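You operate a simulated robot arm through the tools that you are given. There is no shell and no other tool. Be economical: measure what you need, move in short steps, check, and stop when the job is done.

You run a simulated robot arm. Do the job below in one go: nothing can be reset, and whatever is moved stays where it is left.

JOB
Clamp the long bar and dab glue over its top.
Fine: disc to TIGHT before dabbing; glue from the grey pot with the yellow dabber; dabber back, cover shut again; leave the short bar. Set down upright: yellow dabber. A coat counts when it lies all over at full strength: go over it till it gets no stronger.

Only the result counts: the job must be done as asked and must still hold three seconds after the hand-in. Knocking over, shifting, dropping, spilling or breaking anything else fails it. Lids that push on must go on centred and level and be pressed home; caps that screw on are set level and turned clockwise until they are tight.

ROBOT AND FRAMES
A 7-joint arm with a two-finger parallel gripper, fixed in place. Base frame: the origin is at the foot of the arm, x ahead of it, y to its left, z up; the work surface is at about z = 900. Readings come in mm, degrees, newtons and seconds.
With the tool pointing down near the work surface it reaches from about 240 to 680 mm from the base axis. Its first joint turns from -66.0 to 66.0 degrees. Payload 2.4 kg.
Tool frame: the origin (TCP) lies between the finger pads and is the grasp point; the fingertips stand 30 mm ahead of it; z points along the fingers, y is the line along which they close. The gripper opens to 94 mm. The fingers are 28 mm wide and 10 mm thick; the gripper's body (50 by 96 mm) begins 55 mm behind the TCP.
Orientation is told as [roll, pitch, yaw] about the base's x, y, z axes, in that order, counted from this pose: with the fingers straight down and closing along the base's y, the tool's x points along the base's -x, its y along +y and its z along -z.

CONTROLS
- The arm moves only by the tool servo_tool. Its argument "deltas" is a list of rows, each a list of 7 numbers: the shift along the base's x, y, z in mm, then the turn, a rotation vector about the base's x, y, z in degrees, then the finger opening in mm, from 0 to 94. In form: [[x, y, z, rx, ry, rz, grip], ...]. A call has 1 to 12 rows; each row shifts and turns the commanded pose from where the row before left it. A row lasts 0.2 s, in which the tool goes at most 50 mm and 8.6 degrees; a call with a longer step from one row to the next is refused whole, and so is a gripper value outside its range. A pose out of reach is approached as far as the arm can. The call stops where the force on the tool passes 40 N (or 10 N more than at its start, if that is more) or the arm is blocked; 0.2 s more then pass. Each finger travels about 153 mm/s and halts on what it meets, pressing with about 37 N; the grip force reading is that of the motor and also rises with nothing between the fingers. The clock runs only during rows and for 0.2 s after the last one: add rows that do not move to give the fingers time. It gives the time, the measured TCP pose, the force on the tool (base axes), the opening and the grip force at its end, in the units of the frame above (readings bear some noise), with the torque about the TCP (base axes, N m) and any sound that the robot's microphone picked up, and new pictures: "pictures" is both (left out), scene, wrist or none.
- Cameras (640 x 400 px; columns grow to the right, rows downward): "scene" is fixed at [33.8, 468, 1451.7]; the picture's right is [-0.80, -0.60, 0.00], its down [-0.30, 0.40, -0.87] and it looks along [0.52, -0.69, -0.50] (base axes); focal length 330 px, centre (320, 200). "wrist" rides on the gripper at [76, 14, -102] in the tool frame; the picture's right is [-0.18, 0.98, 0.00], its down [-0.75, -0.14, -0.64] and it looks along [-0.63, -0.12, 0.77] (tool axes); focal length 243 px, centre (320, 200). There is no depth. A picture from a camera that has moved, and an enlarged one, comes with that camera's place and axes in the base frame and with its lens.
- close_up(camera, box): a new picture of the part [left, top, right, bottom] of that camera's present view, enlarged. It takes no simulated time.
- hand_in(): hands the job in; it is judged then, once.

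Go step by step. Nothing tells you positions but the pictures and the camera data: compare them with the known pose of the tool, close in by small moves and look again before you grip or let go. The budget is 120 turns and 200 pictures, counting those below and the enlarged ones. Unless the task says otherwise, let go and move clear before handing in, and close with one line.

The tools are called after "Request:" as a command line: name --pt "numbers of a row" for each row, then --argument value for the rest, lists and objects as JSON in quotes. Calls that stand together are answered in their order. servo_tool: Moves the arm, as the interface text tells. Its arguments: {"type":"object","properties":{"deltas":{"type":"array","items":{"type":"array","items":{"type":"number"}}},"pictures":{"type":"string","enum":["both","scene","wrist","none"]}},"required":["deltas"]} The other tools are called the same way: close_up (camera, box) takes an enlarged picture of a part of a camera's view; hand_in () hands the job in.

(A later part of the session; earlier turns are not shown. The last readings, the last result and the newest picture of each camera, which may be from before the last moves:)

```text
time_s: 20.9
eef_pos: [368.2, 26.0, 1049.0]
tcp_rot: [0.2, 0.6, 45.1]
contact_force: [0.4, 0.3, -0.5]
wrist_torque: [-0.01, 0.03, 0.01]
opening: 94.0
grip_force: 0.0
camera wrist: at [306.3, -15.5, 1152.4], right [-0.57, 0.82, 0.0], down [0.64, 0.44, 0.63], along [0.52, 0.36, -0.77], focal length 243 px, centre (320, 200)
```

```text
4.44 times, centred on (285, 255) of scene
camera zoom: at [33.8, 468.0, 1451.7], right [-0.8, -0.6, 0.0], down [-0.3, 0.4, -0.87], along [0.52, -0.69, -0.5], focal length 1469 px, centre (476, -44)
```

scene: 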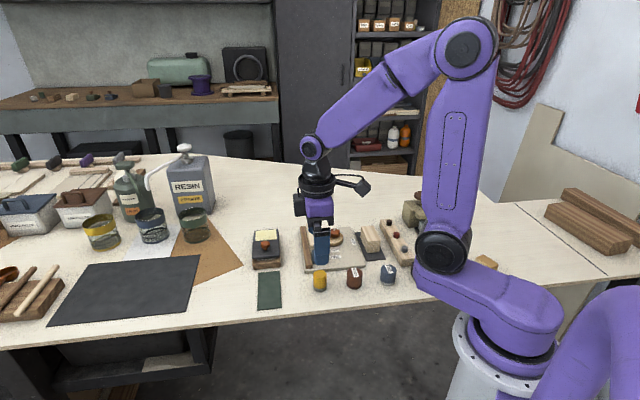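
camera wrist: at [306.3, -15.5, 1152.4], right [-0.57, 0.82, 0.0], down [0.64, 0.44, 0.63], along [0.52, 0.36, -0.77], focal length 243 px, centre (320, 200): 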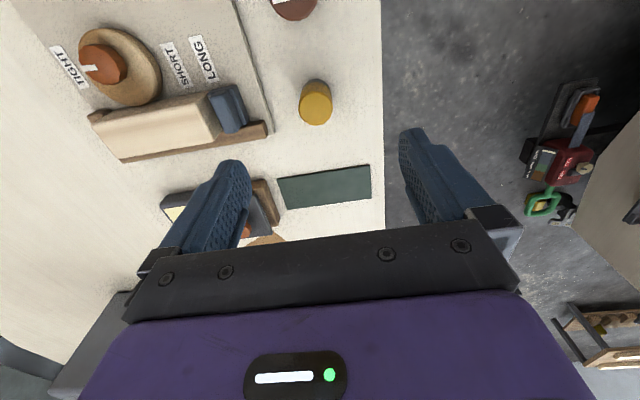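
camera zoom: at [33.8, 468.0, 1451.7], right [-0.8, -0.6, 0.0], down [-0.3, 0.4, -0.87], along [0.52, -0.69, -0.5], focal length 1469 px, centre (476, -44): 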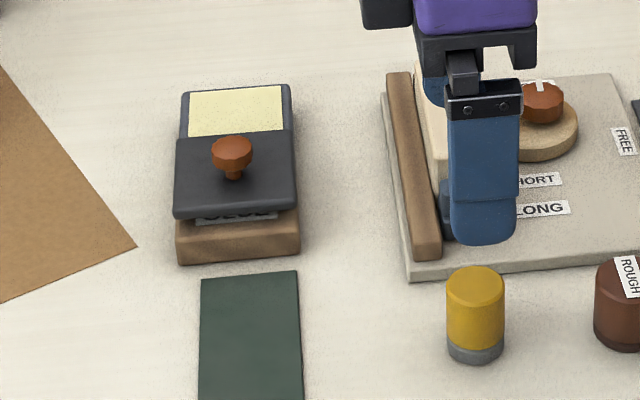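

The glue is exposed, and the yellow dabber stands at about (368,23), roughly 28 mm wide and 36 mm tall. I'm lowering around it.

Request:
servo_tool --pt "0 -2.7 -30 0.3 -0.5 0 60" --pt "0 0 -30 0 0 0 50" --pt "0 0 -25 0 0 0 50" --pt "0 0 -5 0 0 0 50" --pt "0 0 0 0 0 0 50" --pictures "wrist"

Request:
close_up --camera "wrist" --box '[220, 60, 440, 260]'

Request:
close_up --camera "scene" --box '[285, 210, 375, 300]'

```text
time_s: 22.1
eef_pos: [370.3, 22.6, 957.9]
tcp_rot: [-0.1, 0.0, 45.1]
contact_force: [0.1, -0.9, -0.1]
wrist_torque: [0.03, -0.02, 0.0]
opening: 49.9
grip_force: 0.1
camera wrist: at [306.1, -19.5, 1061.2], right [-0.57, 0.82, 0.0], down [0.63, 0.43, 0.64], along [0.53, 0.36, -0.77], focal length 243 px, centre (320, 200)
```

wrist: 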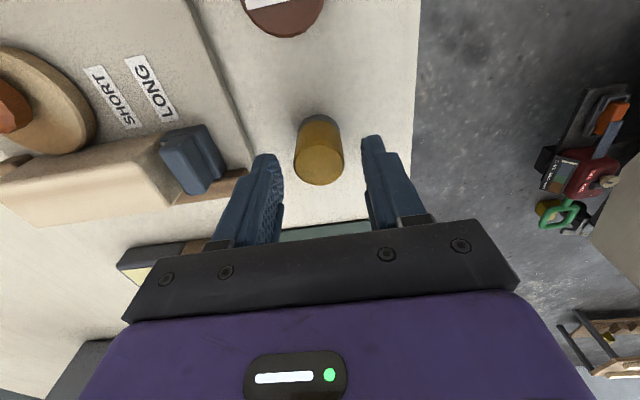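

```text
2.00 times, centred on (330, 160) of wrist
camera zoom: at [306.1, -19.5, 1061.2], right [-0.57, 0.82, 0.0], down [0.63, 0.43, 0.64], along [0.53, 0.36, -0.77], focal length 485 px, centre (300, 280)
```

zoom: 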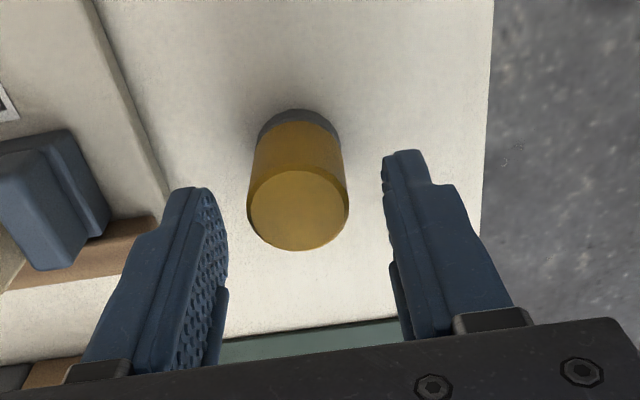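

```text
4.44 times, centred on (330, 255) of scene
camera zoom: at [33.8, 468.0, 1451.7], right [-0.8, -0.6, 0.0], down [-0.3, 0.4, -0.87], along [0.52, -0.69, -0.5], focal length 1469 px, centre (276, -44)
```

zoom: 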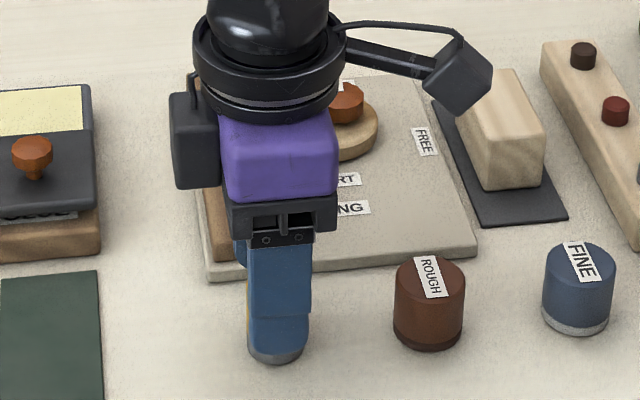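

The dabber's centre is at about (368.2, 22.7). Correcting by 2 mm, lowering to z 947 and gripping.

Request:
servo_tool --pt "-2 0 -6 0 0 0 50" --pt "0 0 -5 0 0 0 44" --pt "0 0 0 0 0 0 34" --pt "0 0 0 0 0 0 24" --pt "0 0 0 0 0 0 24" --pt "0 0 0 0 0 0 24" --pictures "wrist"

```text
time_s: 23.5
eef_pos: [367.6, 23.8, 946.6]
tcp_rot: [-0.1, 0.0, 45.1]
contact_force: [0.5, -0.3, 1.2]
wrist_torque: [-0.01, -0.01, 0.0]
opening: 27.5
grip_force: 36.9
camera wrist: at [304.1, -19.5, 1051.0], right [-0.57, 0.82, 0.0], down [0.63, 0.43, 0.64], along [0.53, 0.36, -0.77], focal length 243 px, centre (320, 200)
```

wrist: 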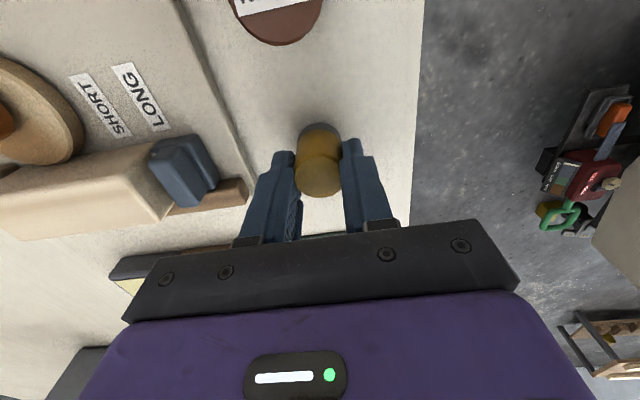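

The dabber is gripped. I'm lifting it and carrying it high to hover over the open glue pot.

Request:
servo_tool --pt "0 0 10 0 0 0 24" --pt "0 0 35 0 0 0 24" --pt "0 0 40 0 0 0 24" --pt "40 -10 0 0 0 0 24" --pt "43 -10 0 0 0 0 24" --pt "43 -10 0 0 0 0 24" --pt "43 -10 0 0 0 0 24" --pt "43 -10 0 0 0 0 24" --pt "0 0 0 0 0 0 24" --pictures "both"

Request:
close_up --camera "wrist" --box '[200, 20, 440, 220]'

```text
time_s: 25.5
eef_pos: [579.6, -26.8, 1034.3]
tcp_rot: [0.0, 0.0, 45.1]
contact_force: [-0.3, -0.2, 0.4]
wrist_torque: [0.0, 0.0, -0.01]
opening: 27.8
grip_force: 36.7
camera wrist: at [516.7, -69.6, 1136.8], right [-0.57, 0.82, 0.0], down [0.63, 0.43, 0.64], along [0.53, 0.36, -0.77], focal length 243 px, centre (320, 200)
```

scene: 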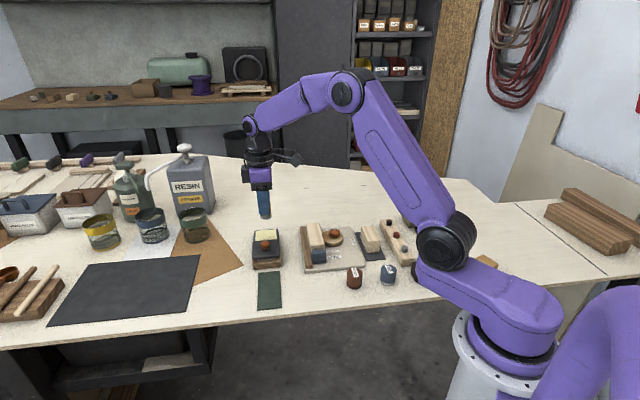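
wrist: 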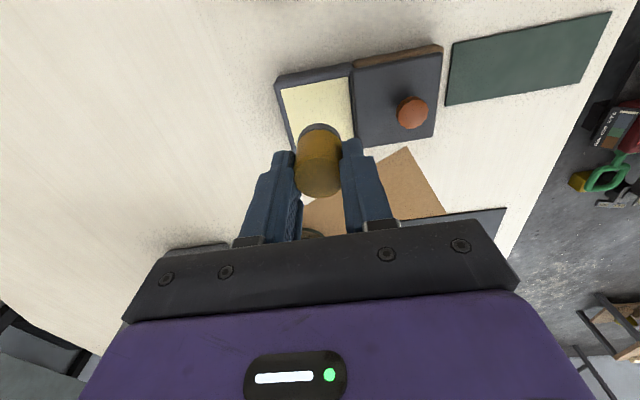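

```text
2.00 times, centred on (320, 120) of wrist
camera zoom: at [516.7, -69.6, 1136.8], right [-0.57, 0.82, 0.0], down [0.63, 0.43, 0.64], along [0.53, 0.36, -0.77], focal length 485 px, centre (320, 360)
```

zoom: 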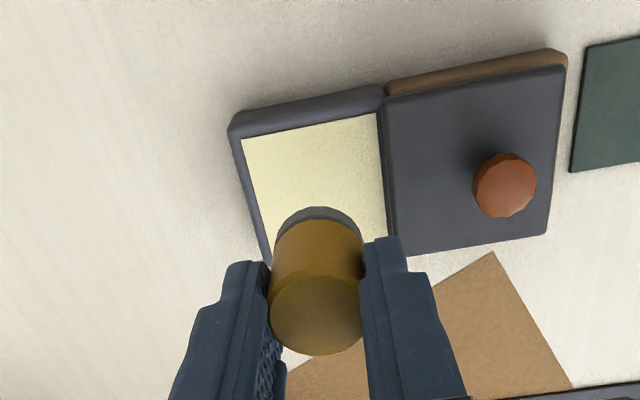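

The pot opening's centre is at about (583.5,-24.5). I'm aligning and lowering until the pad is just above the glue.

Request:
servo_tool --pt "3.5 2 -20 0 0 0 24" --pt "0 0 -25 0 0 0 24" --pt "0 0 -9 0 0 0 24" --pt "0 0 0 0 0 0 24" --pictures "wrist"

Request:
close_up --camera "wrist" --box '[220, 60, 440, 240]'

Request:
close_up --camera "scene" --box '[235, 185, 305, 275]'

```text
time_s: 26.5
eef_pos: [583.2, -23.8, 979.8]
tcp_rot: [0.0, 0.0, 45.0]
contact_force: [-0.5, -0.2, -1.7]
wrist_torque: [0.01, -0.01, 0.0]
opening: 27.7
grip_force: 37.3
camera wrist: at [519.2, -66.6, 1082.8], right [-0.57, 0.82, 0.0], down [0.63, 0.43, 0.64], along [0.53, 0.36, -0.77], focal length 243 px, centre (320, 200)
```

wrist: 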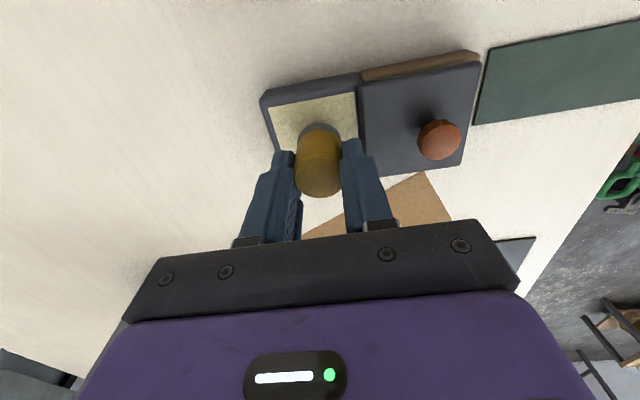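

```text
2.22 times, centred on (330, 150) of wrist
camera zoom: at [519.2, -66.6, 1082.8], right [-0.57, 0.82, 0.0], down [0.63, 0.43, 0.64], along [0.53, 0.36, -0.77], focal length 539 px, centre (298, 311)
```

zoom: 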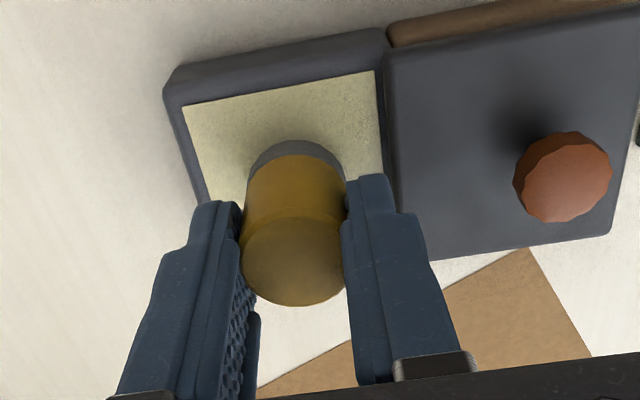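

```text
4.44 times, centred on (270, 230) of scene
camera zoom: at [33.8, 468.0, 1451.7], right [-0.8, -0.6, 0.0], down [-0.3, 0.4, -0.87], along [0.52, -0.69, -0.5], focal length 1469 px, centre (542, 67)
```

zoom: 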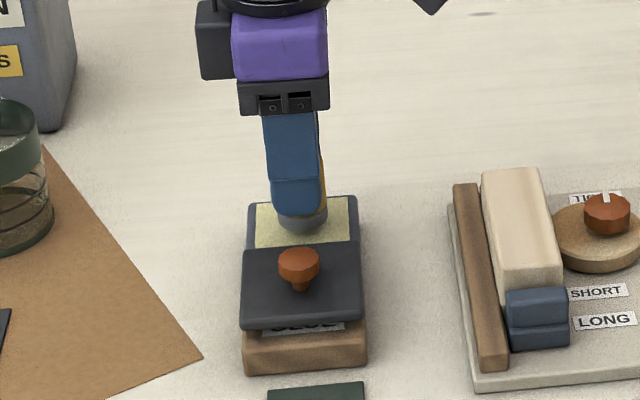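

The pad is just above the glue. I'm lowering in small steps while watching the force.

Request:
servo_tool --pt "0 0 -3 0 0 0 24" --pt "0 0 -2 0 0 0 24" --pt "0 0 -1 0 0 0 24" --pictures "none"

```text
time_s: 27.3
eef_pos: [582.5, -23.5, 973.2]
tcp_rot: [-0.1, 0.0, 45.1]
contact_force: [0.5, -0.9, 2.2]
wrist_torque: [-0.01, -0.03, -0.03]
opening: 27.5
grip_force: 36.8
```

Request:
servo_tool --pt "0 0 -1 0 0 0 24" --pt "0 0 -1 0 0 0 24" --pictures "none"

Request:
servo_tool --pt "0 0 -1 0 0 0 24" --pt "0 0 -1 0 0 0 24" --pictures "wrist"

```text
time_s: 27.9
eef_pos: [582.3, -23.7, 973.4]
tcp_rot: [-0.2, -0.1, 45.0]
contact_force: [-4.6, -0.7, 17.9]
wrist_torque: [0.01, 0.3, 0.04]
opening: 28.0
grip_force: 36.6
```

```text
time_s: 28.5
eef_pos: [583.2, -23.9, 972.8]
tcp_rot: [-0.4, -0.3, 45.1]
contact_force: [-6.8, 0.9, 34.9]
wrist_torque: [0.27, 0.57, 0.07]
opening: 26.8
grip_force: 37.3
camera wrist: at [519.1, -67.3, 1074.0], right [-0.57, 0.82, 0.0], down [0.63, 0.43, 0.65], along [0.53, 0.36, -0.76], focal length 243 px, centre (320, 200)
```

wrist: 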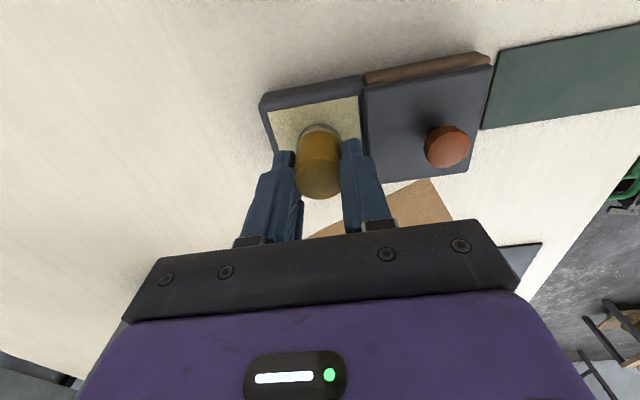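

The pad pressed the glue, with contact near TCP z 973. I'm lifting and carrying it over the clamped bar to measure the bar's top.

Request:
servo_tool --pt "0 0 10 0 0 0 24" --pt "0 0 30 0 0 0 24" --pt "0 0 22 0 0 0 24" --pt "0 0 0 0 0 0 24" --pictures "wrist"

Request:
close_up --camera "scene" --box '[235, 185, 305, 275]'

Request:
servo_tool --pt "-40 -19 0 0 0 0 24" --pt "-40 -19 0 0 0 0 24" --pt "-35 -18 0 0 0 0 24" --pt "0 0 0 0 0 0 24" --pictures "wrist"

Request:
close_up --camera "wrist" --box '[180, 20, 480, 220]'

Request:
close_up --camera "scene" --box '[285, 190, 375, 280]'

```text
time_s: 29.5
eef_pos: [582.4, -27.7, 1028.7]
tcp_rot: [0.0, 0.0, 45.2]
contact_force: [0.3, -0.3, 0.5]
wrist_torque: [0.02, -0.01, 0.01]
opening: 27.8
grip_force: 37.1
camera wrist: at [519.6, -69.4, 1132.6], right [-0.57, 0.82, 0.0], down [0.63, 0.43, 0.64], along [0.53, 0.36, -0.77], focal length 243 px, centre (320, 200)
```

wrist: 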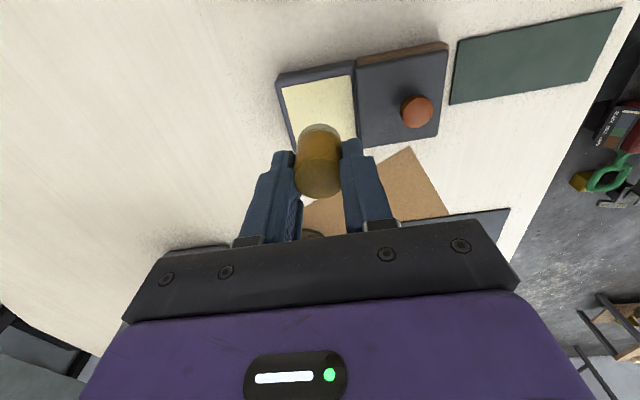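

```text
4.44 times, centred on (270, 230) of scene
camera zoom: at [33.8, 468.0, 1451.7], right [-0.8, -0.6, 0.0], down [-0.3, 0.4, -0.87], along [0.52, -0.69, -0.5], focal length 1469 px, centre (542, 67)
```

zoom: 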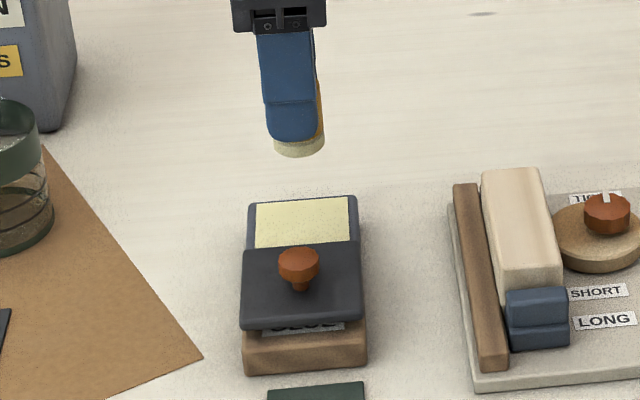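

```text
time_s: 30.5
eef_pos: [469.0, -79.8, 1030.6]
tcp_rot: [0.0, 0.0, 45.1]
contact_force: [0.4, -1.0, -0.8]
wrist_torque: [-0.02, 0.02, 0.02]
opening: 27.6
grip_force: 36.9
camera wrist: at [405.5, -123.6, 1133.4], right [-0.57, 0.82, 0.0], down [0.63, 0.43, 0.64], along [0.53, 0.36, -0.77], focal length 243 px, centre (320, 200)
```

wrist: 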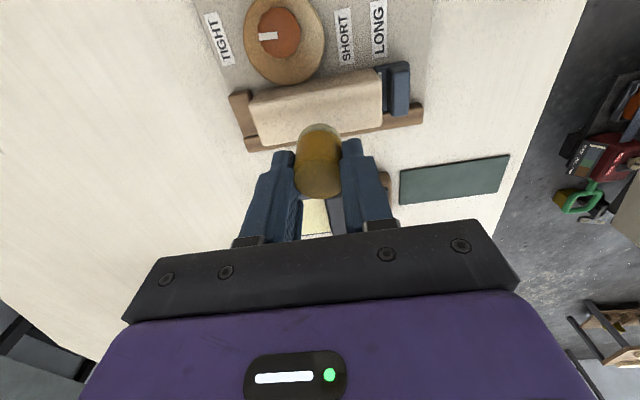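

```text
2.00 times, centred on (330, 120) of wrist
camera zoom: at [405.5, -123.6, 1133.4], right [-0.57, 0.82, 0.0], down [0.63, 0.43, 0.64], along [0.53, 0.36, -0.77], focal length 485 px, centre (300, 360)
```

zoom: 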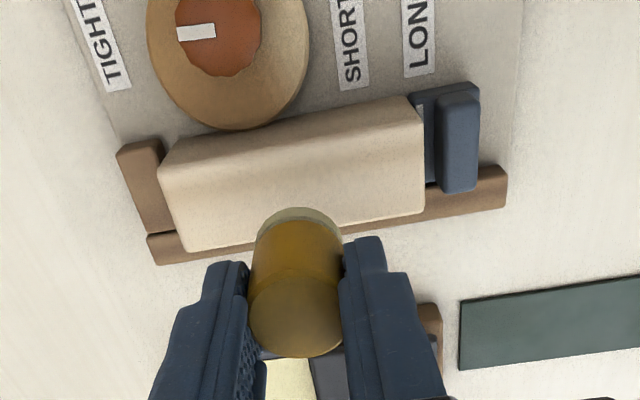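

```text
4.44 times, centred on (330, 235) of scene
camera zoom: at [33.8, 468.0, 1451.7], right [-0.8, -0.6, 0.0], down [-0.3, 0.4, -0.87], along [0.52, -0.69, -0.5], focal length 1469 px, centre (276, 44)
```

zoom: 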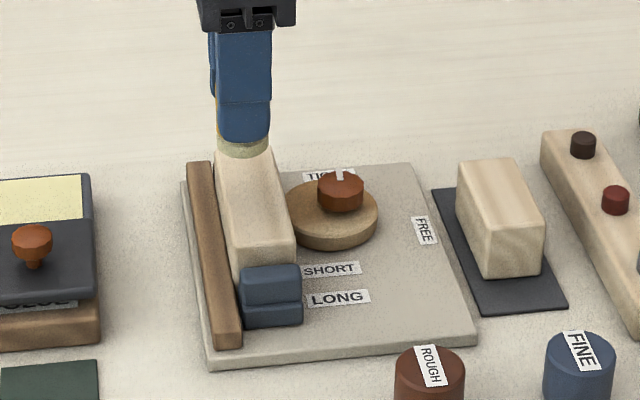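

The pad is loaded. By my estimate the bar's top is about 95×31 mm, centred near (465,-84), with its length along (1,-1). I'm touching down at the centre to find its height.

Request:
servo_tool --pt "-4 -4.2 -10 0 0 0 24" --pt "0 0 -18 0 0 0 24" --pt "0 0 -3 0 0 0 24" --pt "0 0 -2 0 0 0 24" --pictures "wrist"

Request:
close_up --camera "scene" --box '[285, 190, 375, 280]'

```text
time_s: 31.5
eef_pos: [463.6, -84.8, 999.1]
tcp_rot: [-0.1, -0.1, 45.2]
contact_force: [-0.5, 1.0, -0.6]
wrist_torque: [0.01, 0.02, -0.01]
opening: 27.8
grip_force: 37.1
camera wrist: at [400.9, -128.1, 1101.9], right [-0.57, 0.82, 0.0], down [0.63, 0.43, 0.64], along [0.53, 0.36, -0.77], focal length 243 px, centre (320, 200)
```

wrist: 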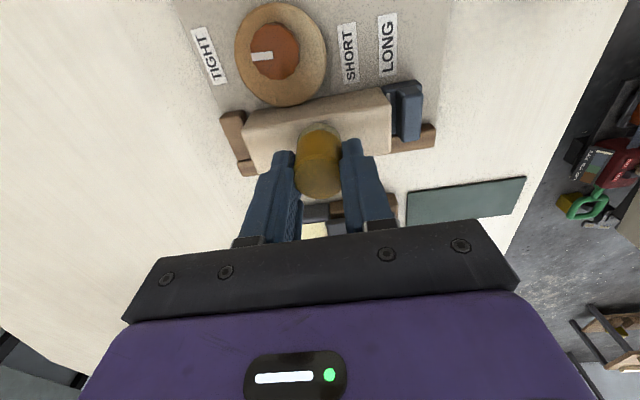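

```text
4.44 times, centred on (330, 235) of scene
camera zoom: at [33.8, 468.0, 1451.7], right [-0.8, -0.6, 0.0], down [-0.3, 0.4, -0.87], along [0.52, -0.69, -0.5], focal length 1469 px, centre (276, 44)
```

zoom: 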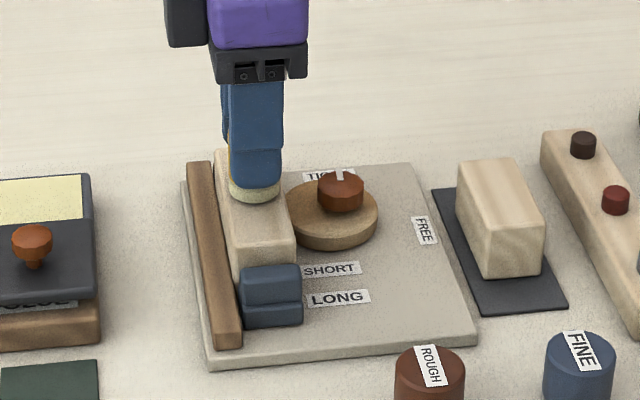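

Request:
servo_tool --pt "0 0 -2 0 0 0 24" --pt "0 0 -1.5 0 0 0 24" --pictures "none"

Request:
servo_tool --pt "0 0 -1.5 0 0 0 24" --pt "0 0 0 0 0 0 24" --pictures "none"

Request:
servo_tool --pt "0 0 -1.5 0 0 0 24" --pt "0 0 0 0 0 0 24" --pictures "none"

```text
time_s: 32.1
eef_pos: [464.5, -85.0, 996.2]
tcp_rot: [-0.2, -0.2, 45.1]
contact_force: [-5.6, 1.3, 22.9]
wrist_torque: [0.16, 0.35, 0.0]
opening: 26.9
grip_force: 36.8
```

```text
time_s: 32.6
eef_pos: [465.5, -85.6, 997.2]
tcp_rot: [-0.4, -0.4, 45.0]
contact_force: [-1.9, -0.8, 15.0]
wrist_torque: [0.04, 0.14, 0.02]
opening: 26.9
grip_force: 36.6
stopped in row 2: the force on the tool passed its limit at 41 N (the readings are from after the stop); the commanded pose is now the measured one
```

```text
time_s: 33.2
eef_pos: [465.1, -86.0, 995.2]
tcp_rot: [-0.6, -0.4, 45.1]
contact_force: [-3.2, 2.0, 40.0]
wrist_torque: [0.21, 0.33, -0.01]
opening: 26.3
grip_force: 36.7
```

Contact is near TCP z 997. Lifting off to look at the mark left.

Request:
servo_tool --pt "0 0 8 0 0.5 0 24" --pt "18 -18 12 0 0 0 24" --pt "10 -10 0 0 0 0 24" --pt "0 0 0 0 0 0 24" --pictures "wrist"

Request:
close_up --camera "wrist" --box '[250, 20, 490, 200]'

Request:
close_up --camera "scene" --box '[295, 200, 355, 280]'

```text
time_s: 34.2
eef_pos: [494.7, -114.0, 1013.5]
tcp_rot: [0.1, 0.2, 45.1]
contact_force: [-0.8, 0.3, -0.3]
wrist_torque: [-0.02, -0.03, -0.01]
opening: 27.9
grip_force: 37.7
camera wrist: at [430.9, -156.1, 1116.4], right [-0.57, 0.82, 0.0], down [0.63, 0.43, 0.64], along [0.53, 0.36, -0.77], focal length 243 px, centre (320, 200)
```

wrist: 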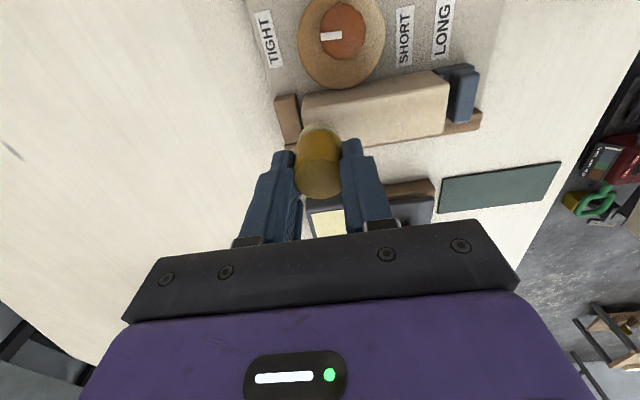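

```text
2.22 times, centred on (370, 110) of wrist
camera zoom: at [430.9, -156.1, 1116.4], right [-0.57, 0.82, 0.0], down [0.63, 0.43, 0.64], along [0.53, 0.36, -0.77], focal length 539 px, centre (209, 400)
```

zoom: 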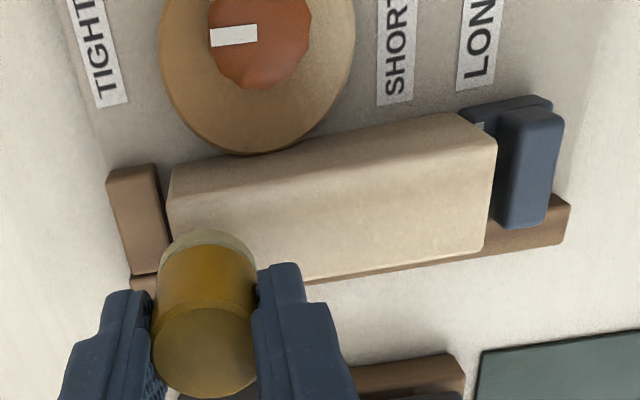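

```text
5.00 times, centred on (325, 240) of scene
camera zoom: at [33.8, 468.0, 1451.7], right [-0.8, -0.6, 0.0], down [-0.3, 0.4, -0.87], along [0.52, -0.69, -0.5], focal length 1652 px, centre (295, 0)
```

zoom: 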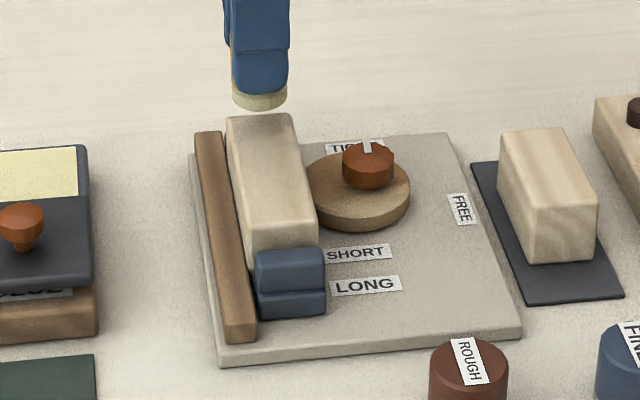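

Request:
close_up --camera "wrist" --box '[290, 60, 450, 160]'

Request:
close_up --camera "scene" --box '[310, 215, 345, 260]'

```text
4.00 times, centred on (370, 110) of wrist
camera zoom: at [430.9, -156.1, 1116.4], right [-0.57, 0.82, 0.0], down [0.63, 0.43, 0.64], along [0.53, 0.36, -0.77], focal length 970 px, centre (120, 560)
```

zoom: 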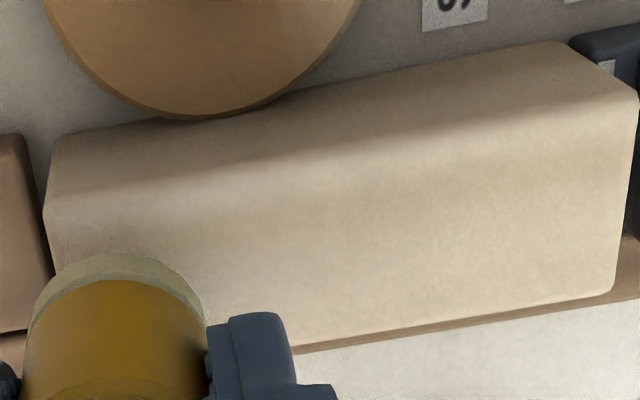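

```text
8.89 times, centred on (328, 238) of scene
camera zoom: at [33.8, 468.0, 1451.7], right [-0.8, -0.6, 0.0], down [-0.3, 0.4, -0.87], along [0.52, -0.69, -0.5], focal length 2938 px, centre (253, -133)
```

zoom: 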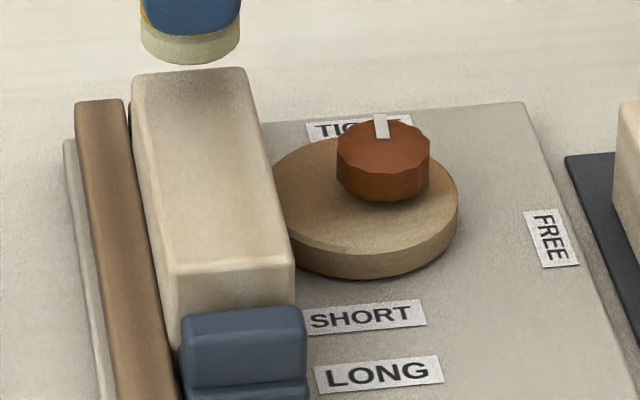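

The bar's top is at about z 950, centred near (465,-85). I'm making a light pressing stroke along the fence-side half, from the far end to the near end.

Request:
servo_tool --pt "4.9 4.2 -12 0 0 0 24" --pt "0 0 -4 0 0 0 24" --pt "0 0 -1 0 0 0 24" --pt "-9.9 9.9 0 0 0 0 24" --pt "-9.9 9.9 0 0 0 0 24" --pt "-9.9 9.9 0 0 0 0 24" --pictures "wrist"

Request:
close_up --camera "wrist" --box '[220, 40, 440, 200]'

```text
time_s: 35.6
eef_pos: [468.4, -81.1, 996.3]
tcp_rot: [-0.1, 0.3, 45.2]
contact_force: [1.7, -0.3, 1.7]
wrist_torque: [-0.02, -0.03, -0.01]
opening: 27.7
grip_force: 37.2
camera wrist: at [404.9, -123.4, 1100.4], right [-0.57, 0.82, 0.0], down [0.63, 0.44, 0.64], along [0.53, 0.36, -0.77], focal length 243 px, centre (320, 200)
```

wrist: 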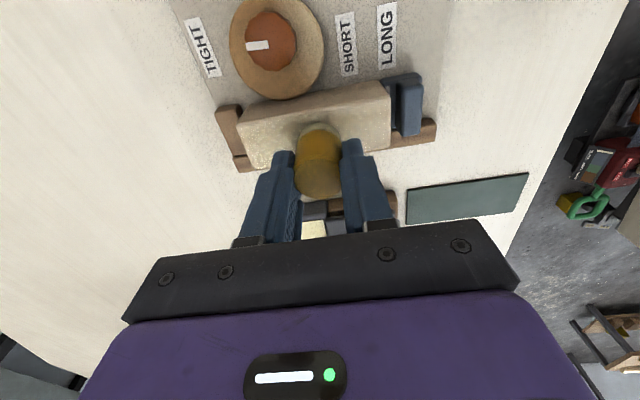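

```text
2.50 times, centred on (330, 120) of wrist
camera zoom: at [404.9, -123.4, 1100.4], right [-0.57, 0.82, 0.0], down [0.63, 0.44, 0.64], along [0.53, 0.36, -0.77], focal length 606 px, centre (295, 400)
```

zoom: 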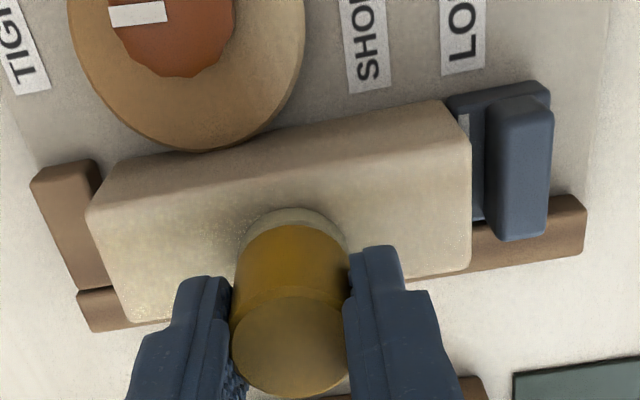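

Glue is showing on the far part of the bar, but contact is light. I'm lowering about 1 mm and continuing.

Request:
servo_tool --pt "0 0 -1 0 -0.2 0 24" --pt "-9.9 9.9 0 0 0 0 24" --pt "-9.9 9.9 0 0 0 0 24" --pt "-9.9 9.9 0 0 0 0 24" --pt "0 0 0 0 0 0 24" --pictures "none"

Request:
servo_tool --pt "-9.9 -9.9 0 0 0 0 24" --pt "9.9 -9.9 0 0 0 0 24" --pt "9.9 -9.9 0 0 0 0 24" --pt "9.9 -9.9 0 0 0 0 24" --pt "9.9 -9.9 0 0 0 0 24" --pt "9.9 -9.9 0 0 0 0 24" --pt "9.9 -9.9 0 0 0 0 24" --pt "0 0 0 0 0 0 24" --pictures "wrist"

Request:
close_up --camera "wrist" --box '[270, 40, 470, 180]'

```text
time_s: 36.8
eef_pos: [438.2, -50.9, 997.0]
tcp_rot: [-0.2, -0.1, 45.1]
contact_force: [0.9, -0.4, 4.3]
wrist_torque: [-0.02, -0.05, -0.02]
opening: 27.7
grip_force: 37.4
```

```text
time_s: 38.6
eef_pos: [487.7, -119.7, 997.5]
tcp_rot: [-0.1, -0.1, 45.1]
contact_force: [-1.8, 3.5, 12.4]
wrist_torque: [0.16, 0.11, 0.01]
opening: 27.3
grip_force: 37.3
camera wrist: at [424.4, -161.5, 1099.6], right [-0.57, 0.82, 0.0], down [0.63, 0.44, 0.64], along [0.53, 0.36, -0.77], focal length 243 px, centre (320, 200)
```

wrist: 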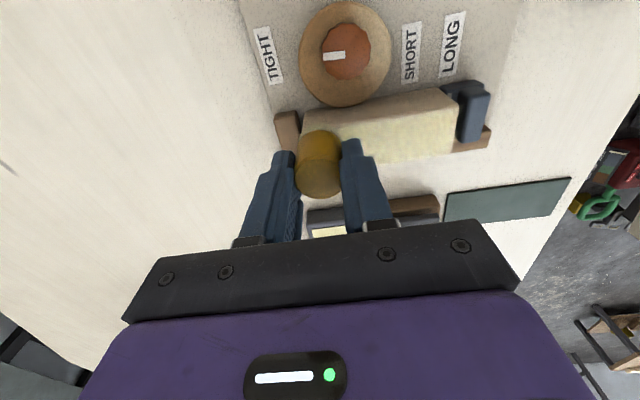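

```text
2.86 times, centred on (370, 110) of wrist
camera zoom: at [424.4, -161.5, 1099.6], right [-0.57, 0.82, 0.0], down [0.63, 0.44, 0.64], along [0.53, 0.36, -0.77], focal length 693 px, centre (177, 457)
```

zoom: 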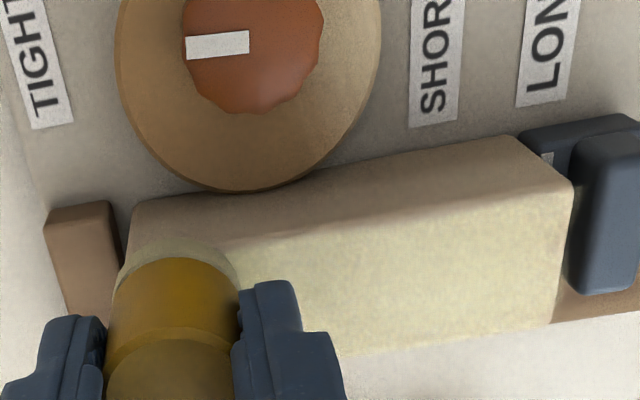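

A visible cream coat now covers the top. I'm lifting to compare its evenness before reloading for another pass.

Request:
servo_tool --pt "0 0 10 0 0 0 24" --pt "20 10 30 0 0 0 24" --pt "40 40 0 0 0 0 24" --pt "35 40 0 0 0 0 24" --pt "0 5 0 0 0 0 24" --pt "0 0 0 0 0 0 24" --pictures "wrist"

Request:
close_up --camera "scene" --box '[310, 215, 345, 260]'

Request:
close_up --camera "wrist" --box '[200, 20, 440, 220]'

```text
refused: row 3 steps farther than a row can; nothing moved
```

```text
8.89 times, centred on (328, 238) of scene
camera zoom: at [33.6, 468.1, 1451.6], right [-0.8, -0.6, 0.0], down [-0.3, 0.4, -0.87], along [0.52, -0.69, -0.5], focal length 2938 px, centre (253, -133)
```

zoom: 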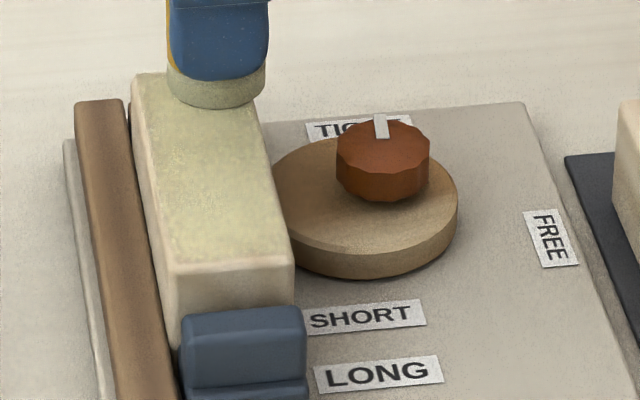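

```text
2.00 times, centred on (320, 120) of wrist
camera zoom: at [424.4, -161.5, 1099.6], right [-0.57, 0.82, 0.0], down [0.63, 0.44, 0.64], along [0.53, 0.36, -0.77], focal length 485 px, centre (320, 360)
```

zoom: 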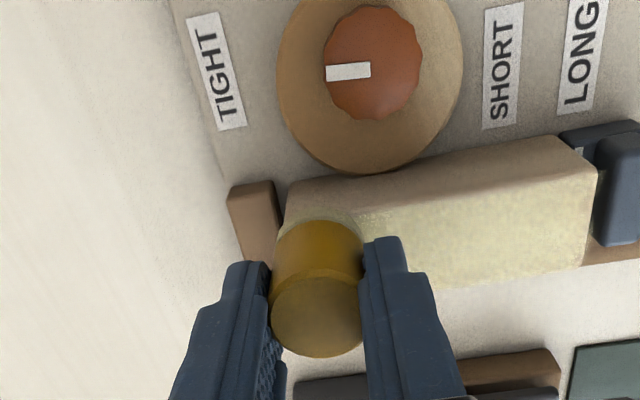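

The coat is patchy, so it needs more glue. Lifting and going back to the pot in legal steps.

Request:
servo_tool --pt "0 0 12 0 0 0 24" --pt "15 15 25 0 0 0 24" --pt "27 27 0 0 0 0 24" --pt "27 27 0 0 0 0 24" --pt "26 27 0 0 0 0 24" --pt "0 0 -30 0 0 0 24" --pt "0 0 0 0 0 0 24" --pictures "wrist"

Request:
close_up --camera "scene" --box '[310, 215, 345, 260]'

```text
time_s: 40.2
eef_pos: [585.5, -24.9, 1003.1]
tcp_rot: [-0.1, 0.0, 45.1]
contact_force: [-0.6, 0.2, 0.2]
wrist_torque: [0.02, 0.02, 0.01]
opening: 27.6
grip_force: 37.6
camera wrist: at [520.2, -67.2, 1105.5], right [-0.57, 0.82, 0.0], down [0.63, 0.44, 0.64], along [0.53, 0.36, -0.77], focal length 243 px, centre (320, 200)
```

wrist: 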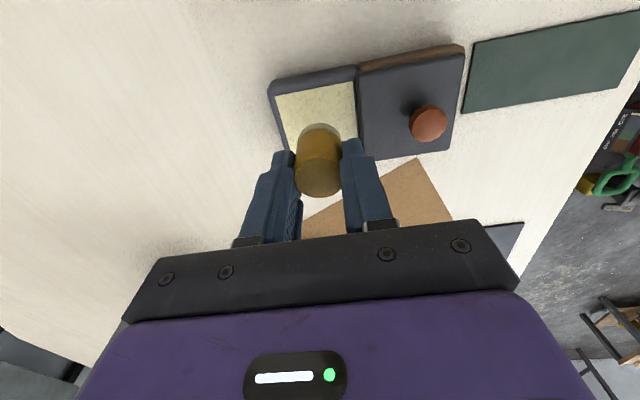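

```text
8.89 times, centred on (328, 238) of scene
camera zoom: at [33.8, 468.0, 1451.7], right [-0.8, -0.6, 0.0], down [-0.3, 0.4, -0.87], along [0.52, -0.69, -0.5], focal length 2938 px, centre (253, -133)
```

zoom: 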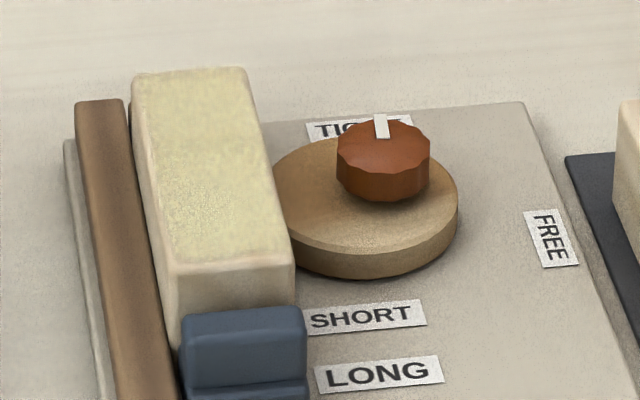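

The coat covers nearly everything, with thin margins at the edges. I'm reloading the pad.

Request:
servo_tool --pt "-1.5 0 -20 0 0 0 24" --pt "0 0 -9 0 0 0 24" --pt "0 0 -2 0 0 0 24" --pt "0 0 -1 0 0 0 24" --pictures "none"

```text
time_s: 41.2
eef_pos: [582.5, -24.5, 972.1]
tcp_rot: [-0.2, -0.2, 45.1]
contact_force: [-6.1, -3.0, 25.0]
wrist_torque: [0.01, 0.33, 0.06]
opening: 27.9
grip_force: 37.1
```

Loaded at 25 N. Second pass: back to the far end, fence-side stroke.

Request:
servo_tool --pt "0 0 20 0 0 0 24" --pt "0 0 40 0 0 0 24" --pt "-28 -28 0 0 0 0 24" --pt "-28 -28 0 0 0 0 24" --pt "-26.5 -28.5 -10 0 0 0 24" --pt "0 0 -20 0 0 0 24" --pt "0 0 -5 0 0 0 24" --pictures "none"

Request:
servo_tool --pt "0 0 -1 0 0 0 24" --pt "0 0 0 0 0 0 24" --pictures "wrist"

```text
time_s: 42.8
eef_pos: [498.8, -108.9, 996.1]
tcp_rot: [-0.3, 0.0, 45.1]
contact_force: [-4.1, -0.6, 20.1]
wrist_torque: [0.02, 0.36, 0.03]
opening: 27.7
grip_force: 36.9
```

```text
time_s: 43.4
eef_pos: [499.6, -108.7, 996.5]
tcp_rot: [-0.4, 0.0, 45.1]
contact_force: [-5.3, 0.3, 38.9]
wrist_torque: [0.02, 0.53, 0.01]
opening: 26.6
grip_force: 37.1
camera wrist: at [435.2, -150.9, 1098.4], right [-0.57, 0.82, -0.01], down [0.63, 0.44, 0.64], along [0.53, 0.36, -0.76], focal length 243 px, centre (320, 200)
```

wrist: 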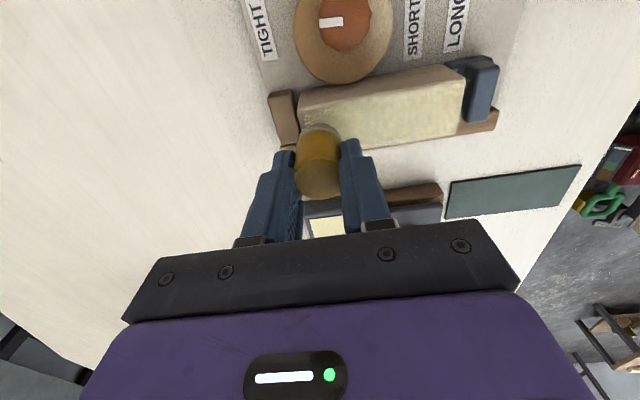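

Raising slightly to a moderate pressure, then stroking along and back.

Request:
servo_tool --pt "0 0 1.3 0 0 0 24" --pt "-9.9 9.9 0 0 0 0 24" --pt "-9.9 9.9 0 0 0 0 24" --pt "-9.9 9.9 0 0 0 0 24" --pt "-9.9 9.9 0 0 0 0 24" --pt "-9.9 9.9 0 0 0 0 24" --pt "-9.9 9.9 0 0 0 0 24" --pt "-3 3 0 0 0 0 24" --pt "0 0 0 0 0 0 24" --pictures "none"

Request:
servo_tool --pt "-11.3 -11.3 0 0 0 0 24" --pt "9.9 -9.9 0 0 0 0 24" --pt "9.9 -9.9 0 0 0 0 24" --pt "9.9 -9.9 0 0 0 0 24" --pt "9.9 -9.9 0 0 0 0 24" --pt "9.9 -9.9 0 0 0 0 24" --pt "9.9 -9.9 0 0 0 0 24" --pt "3 -3 0 0 0 0 24" --pt "0 0 0 0 0 0 24" --pictures "none"

Request:
servo_tool --pt "0 0 12 0 0 0 24" --pt "15 15 25 0 0 0 24" --pt "27 27 0 0 0 0 24" --pt "27 27 0 0 0 0 24" --pt "24 27 0 0 0 0 24" --pt "0 0 -20 0 0 0 24" --pt "0 0 0 0 0 0 24" --pictures "wrist"

Request:
close_up --camera "scene" --box '[310, 215, 345, 260]'

```text
time_s: 45.4
eef_pos: [436.2, -44.7, 996.4]
tcp_rot: [0.0, 0.0, 45.1]
contact_force: [4.1, -1.6, 18.0]
wrist_torque: [-0.21, -0.33, 0.03]
opening: 26.4
grip_force: 36.9
```

```text
time_s: 47.4
eef_pos: [487.9, -118.2, 996.5]
tcp_rot: [-0.2, 0.0, 45.2]
contact_force: [-4.2, 4.7, 25.1]
wrist_torque: [0.27, 0.33, 0.04]
opening: 26.6
grip_force: 37.0
```

```text
time_s: 49.0
eef_pos: [580.5, -23.6, 1011.8]
tcp_rot: [-0.2, -0.1, 45.1]
contact_force: [-0.4, -0.4, -0.8]
wrist_torque: [0.01, -0.02, 0.02]
opening: 27.6
grip_force: 37.3
camera wrist: at [516.7, -66.4, 1115.7], right [-0.57, 0.82, 0.0], down [0.63, 0.44, 0.64], along [0.53, 0.36, -0.77], focal length 243 px, centre (320, 200)
```

wrist: 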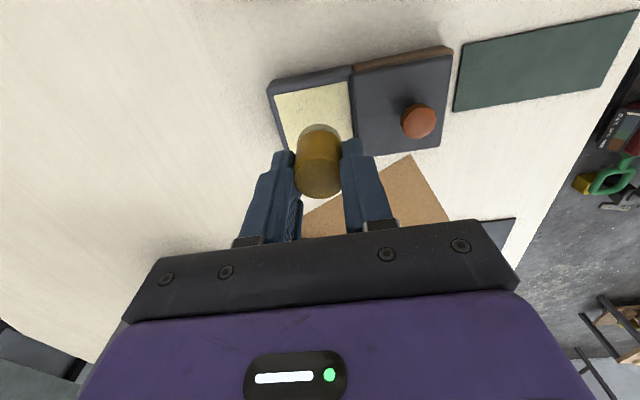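

```text
8.89 times, centred on (328, 238) of scene
camera zoom: at [33.8, 468.0, 1451.7], right [-0.8, -0.6, 0.0], down [-0.3, 0.4, -0.87], along [0.52, -0.69, -0.5], focal length 2938 px, centre (253, -133)
```

zoom: 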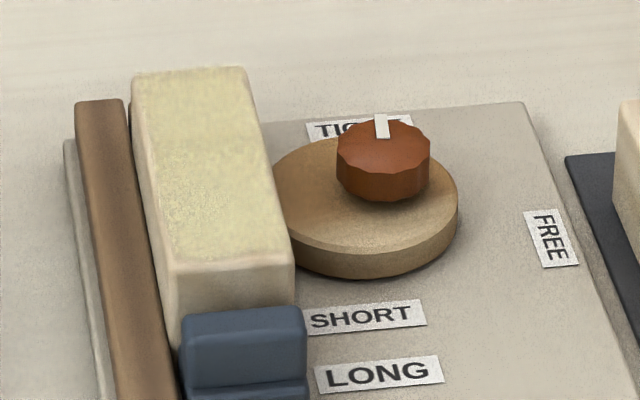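

The coat looks stronger and nearly uniform. I'll do a third pass with fresh glue to see whether it still changes.

Request:
servo_tool --pt "2 -1 -25 0 0 0 24" --pt "0 0 -12 0 0 0 24" --pt "0 0 -2 0 0 0 24" --pt "0 0 -1 0 0 0 24" --pictures "none"

```text
time_s: 50.0
eef_pos: [582.7, -24.0, 974.9]
tcp_rot: [-0.1, 0.0, 45.1]
contact_force: [0.2, -0.1, -0.8]
wrist_torque: [-0.02, -0.03, 0.02]
opening: 27.8
grip_force: 36.9
```

Request:
servo_tool --pt "0 0 -2 0 0 0 24" --pt "0 0 -1.5 0 0 0 24" --pt "0 0 0 0 0 0 24" --pictures "none"

```text
time_s: 50.8
eef_pos: [583.0, -24.1, 971.6]
tcp_rot: [-0.4, -0.2, 45.1]
contact_force: [-4.5, 0.4, 23.2]
wrist_torque: [0.12, 0.35, 0.02]
opening: 26.6
grip_force: 37.5
```

Request:
servo_tool --pt "0 0 20 0 0 0 24" --pt "0 0 40 0 0 0 24" --pt "-28 -28 0 0 0 0 24" --pt "-28 -28 0 0 0 0 24" --pt "-25 -29 -10 0 0 0 24" --pt "0 0 -20 0 0 0 24" --pt "0 0 -5 0 0 0 24" --pictures "none"

Request:
servo_tool --pt "-9.9 9.9 0 0 0 0 24" --pt "-9.9 9.9 0 0 0 0 24" --pt "-9.9 9.9 0 0 0 0 24" --pt "-9.9 9.9 0 0 0 0 24" --pt "-9.9 9.9 0 0 0 0 24" --pt "-9.9 9.9 0 0 0 0 24" --pt "-4 4 0 0 0 0 24" --pt "-6.4 -6.4 0 0 0 0 24" --pt "0 0 0 0 0 0 24" --pictures "wrist"

```text
time_s: 52.4
eef_pos: [501.7, -111.2, 996.9]
tcp_rot: [-0.4, -0.1, 45.1]
contact_force: [-6.6, 0.8, 30.7]
wrist_torque: [0.03, 0.64, 0.02]
opening: 27.7
grip_force: 35.9
```

```text
time_s: 54.4
eef_pos: [432.7, -50.5, 994.8]
tcp_rot: [-0.2, -0.1, 45.2]
contact_force: [5.6, 11.0, 30.4]
wrist_torque: [0.48, -0.14, 0.07]
opening: 26.2
grip_force: 37.2
camera wrist: at [368.8, -92.9, 1098.7], right [-0.57, 0.82, 0.0], down [0.63, 0.44, 0.64], along [0.53, 0.36, -0.76], focal length 243 px, centre (320, 200)
```

wrist: 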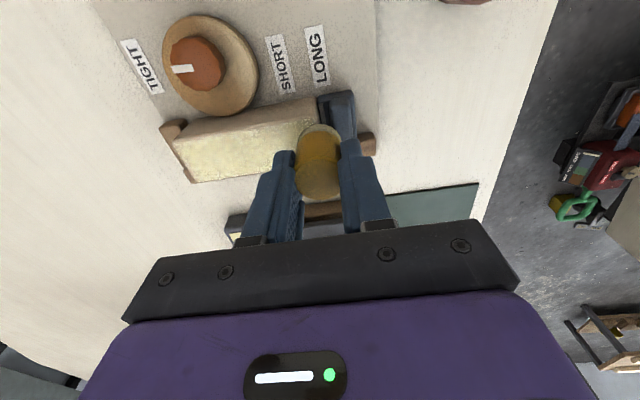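

Request:
servo_tool --pt "-5.6 -5.6 0.6 0 0 0 24" --pt "9.9 -9.9 0 0 0 0 24" --pt "9.9 -9.9 0 0 0 0 24" --pt "9.9 -9.9 0 0 0 0 24" --pt "9.9 -9.9 0 0 0 0 24" --pt "9.9 -9.9 0 0 0 0 24" --pt "9.9 -9.9 0 0 0 0 24" --pt "4 -4 0 0 0 0 24" --pt "0 0 0 0 0 0 24" --pictures "none"

Request:
servo_tool --pt "5.6 5.6 0 0 0 0 24" --pt "-9.9 9.9 0 0 0 0 24" --pt "-9.9 9.9 0 0 0 0 24" --pt "-9.9 9.9 0 0 0 0 24" --pt "-9.9 9.9 0 0 0 0 24" --pt "-9.9 9.9 0 0 0 0 24" --pt "-9.9 9.9 0 0 0 0 24" --pt "0 0 12 0 0 0 24" --pt "20 20 25 0 0 0 24" --pt "30 30 0 0 0 0 24" --pt "0 0 0 0 0 0 24" --pictures "wrist"

Request:
close_up --camera "scene" --box '[310, 215, 345, 260]'

```text
time_s: 56.4
eef_pos: [490.3, -119.8, 995.8]
tcp_rot: [-0.4, -0.1, 45.3]
contact_force: [-5.4, 3.2, 31.9]
wrist_torque: [-0.43, -0.13, -0.04]
opening: 26.4
grip_force: 36.7
```

```text
time_s: 58.8
eef_pos: [487.5, -6.8, 1033.5]
tcp_rot: [-0.1, -0.1, 45.1]
contact_force: [0.9, -0.1, 0.5]
wrist_torque: [0.0, 0.03, -0.01]
opening: 27.5
grip_force: 37.3
camera wrist: at [422.9, -48.8, 1136.2], right [-0.57, 0.82, 0.0], down [0.63, 0.44, 0.64], along [0.53, 0.36, -0.77], focal length 243 px, centre (320, 200)
```

wrist: 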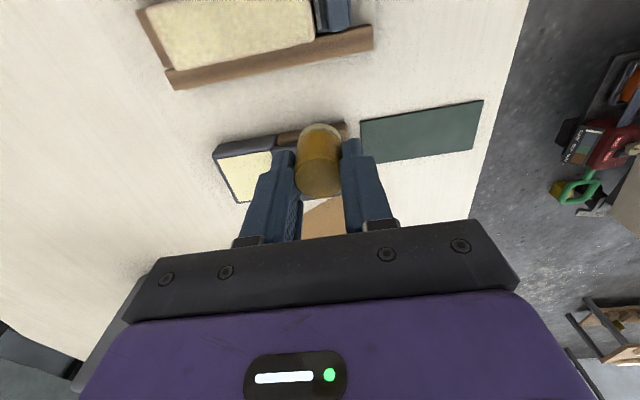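

```text
8.89 times, centred on (328, 238) of scene
camera zoom: at [33.8, 468.0, 1451.7], right [-0.8, -0.6, 0.0], down [-0.3, 0.4, -0.87], along [0.52, -0.69, -0.5], focal length 2938 px, centre (253, -133)
```

zoom: 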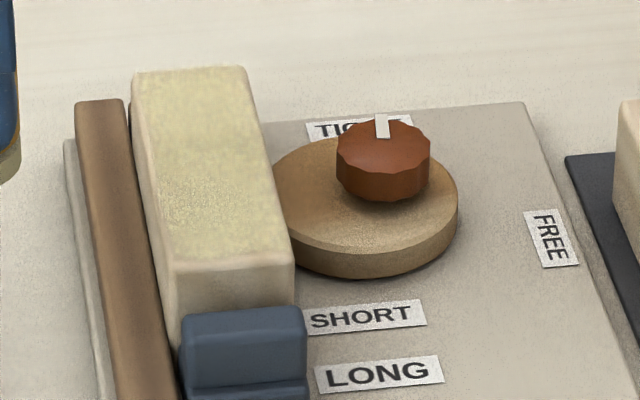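

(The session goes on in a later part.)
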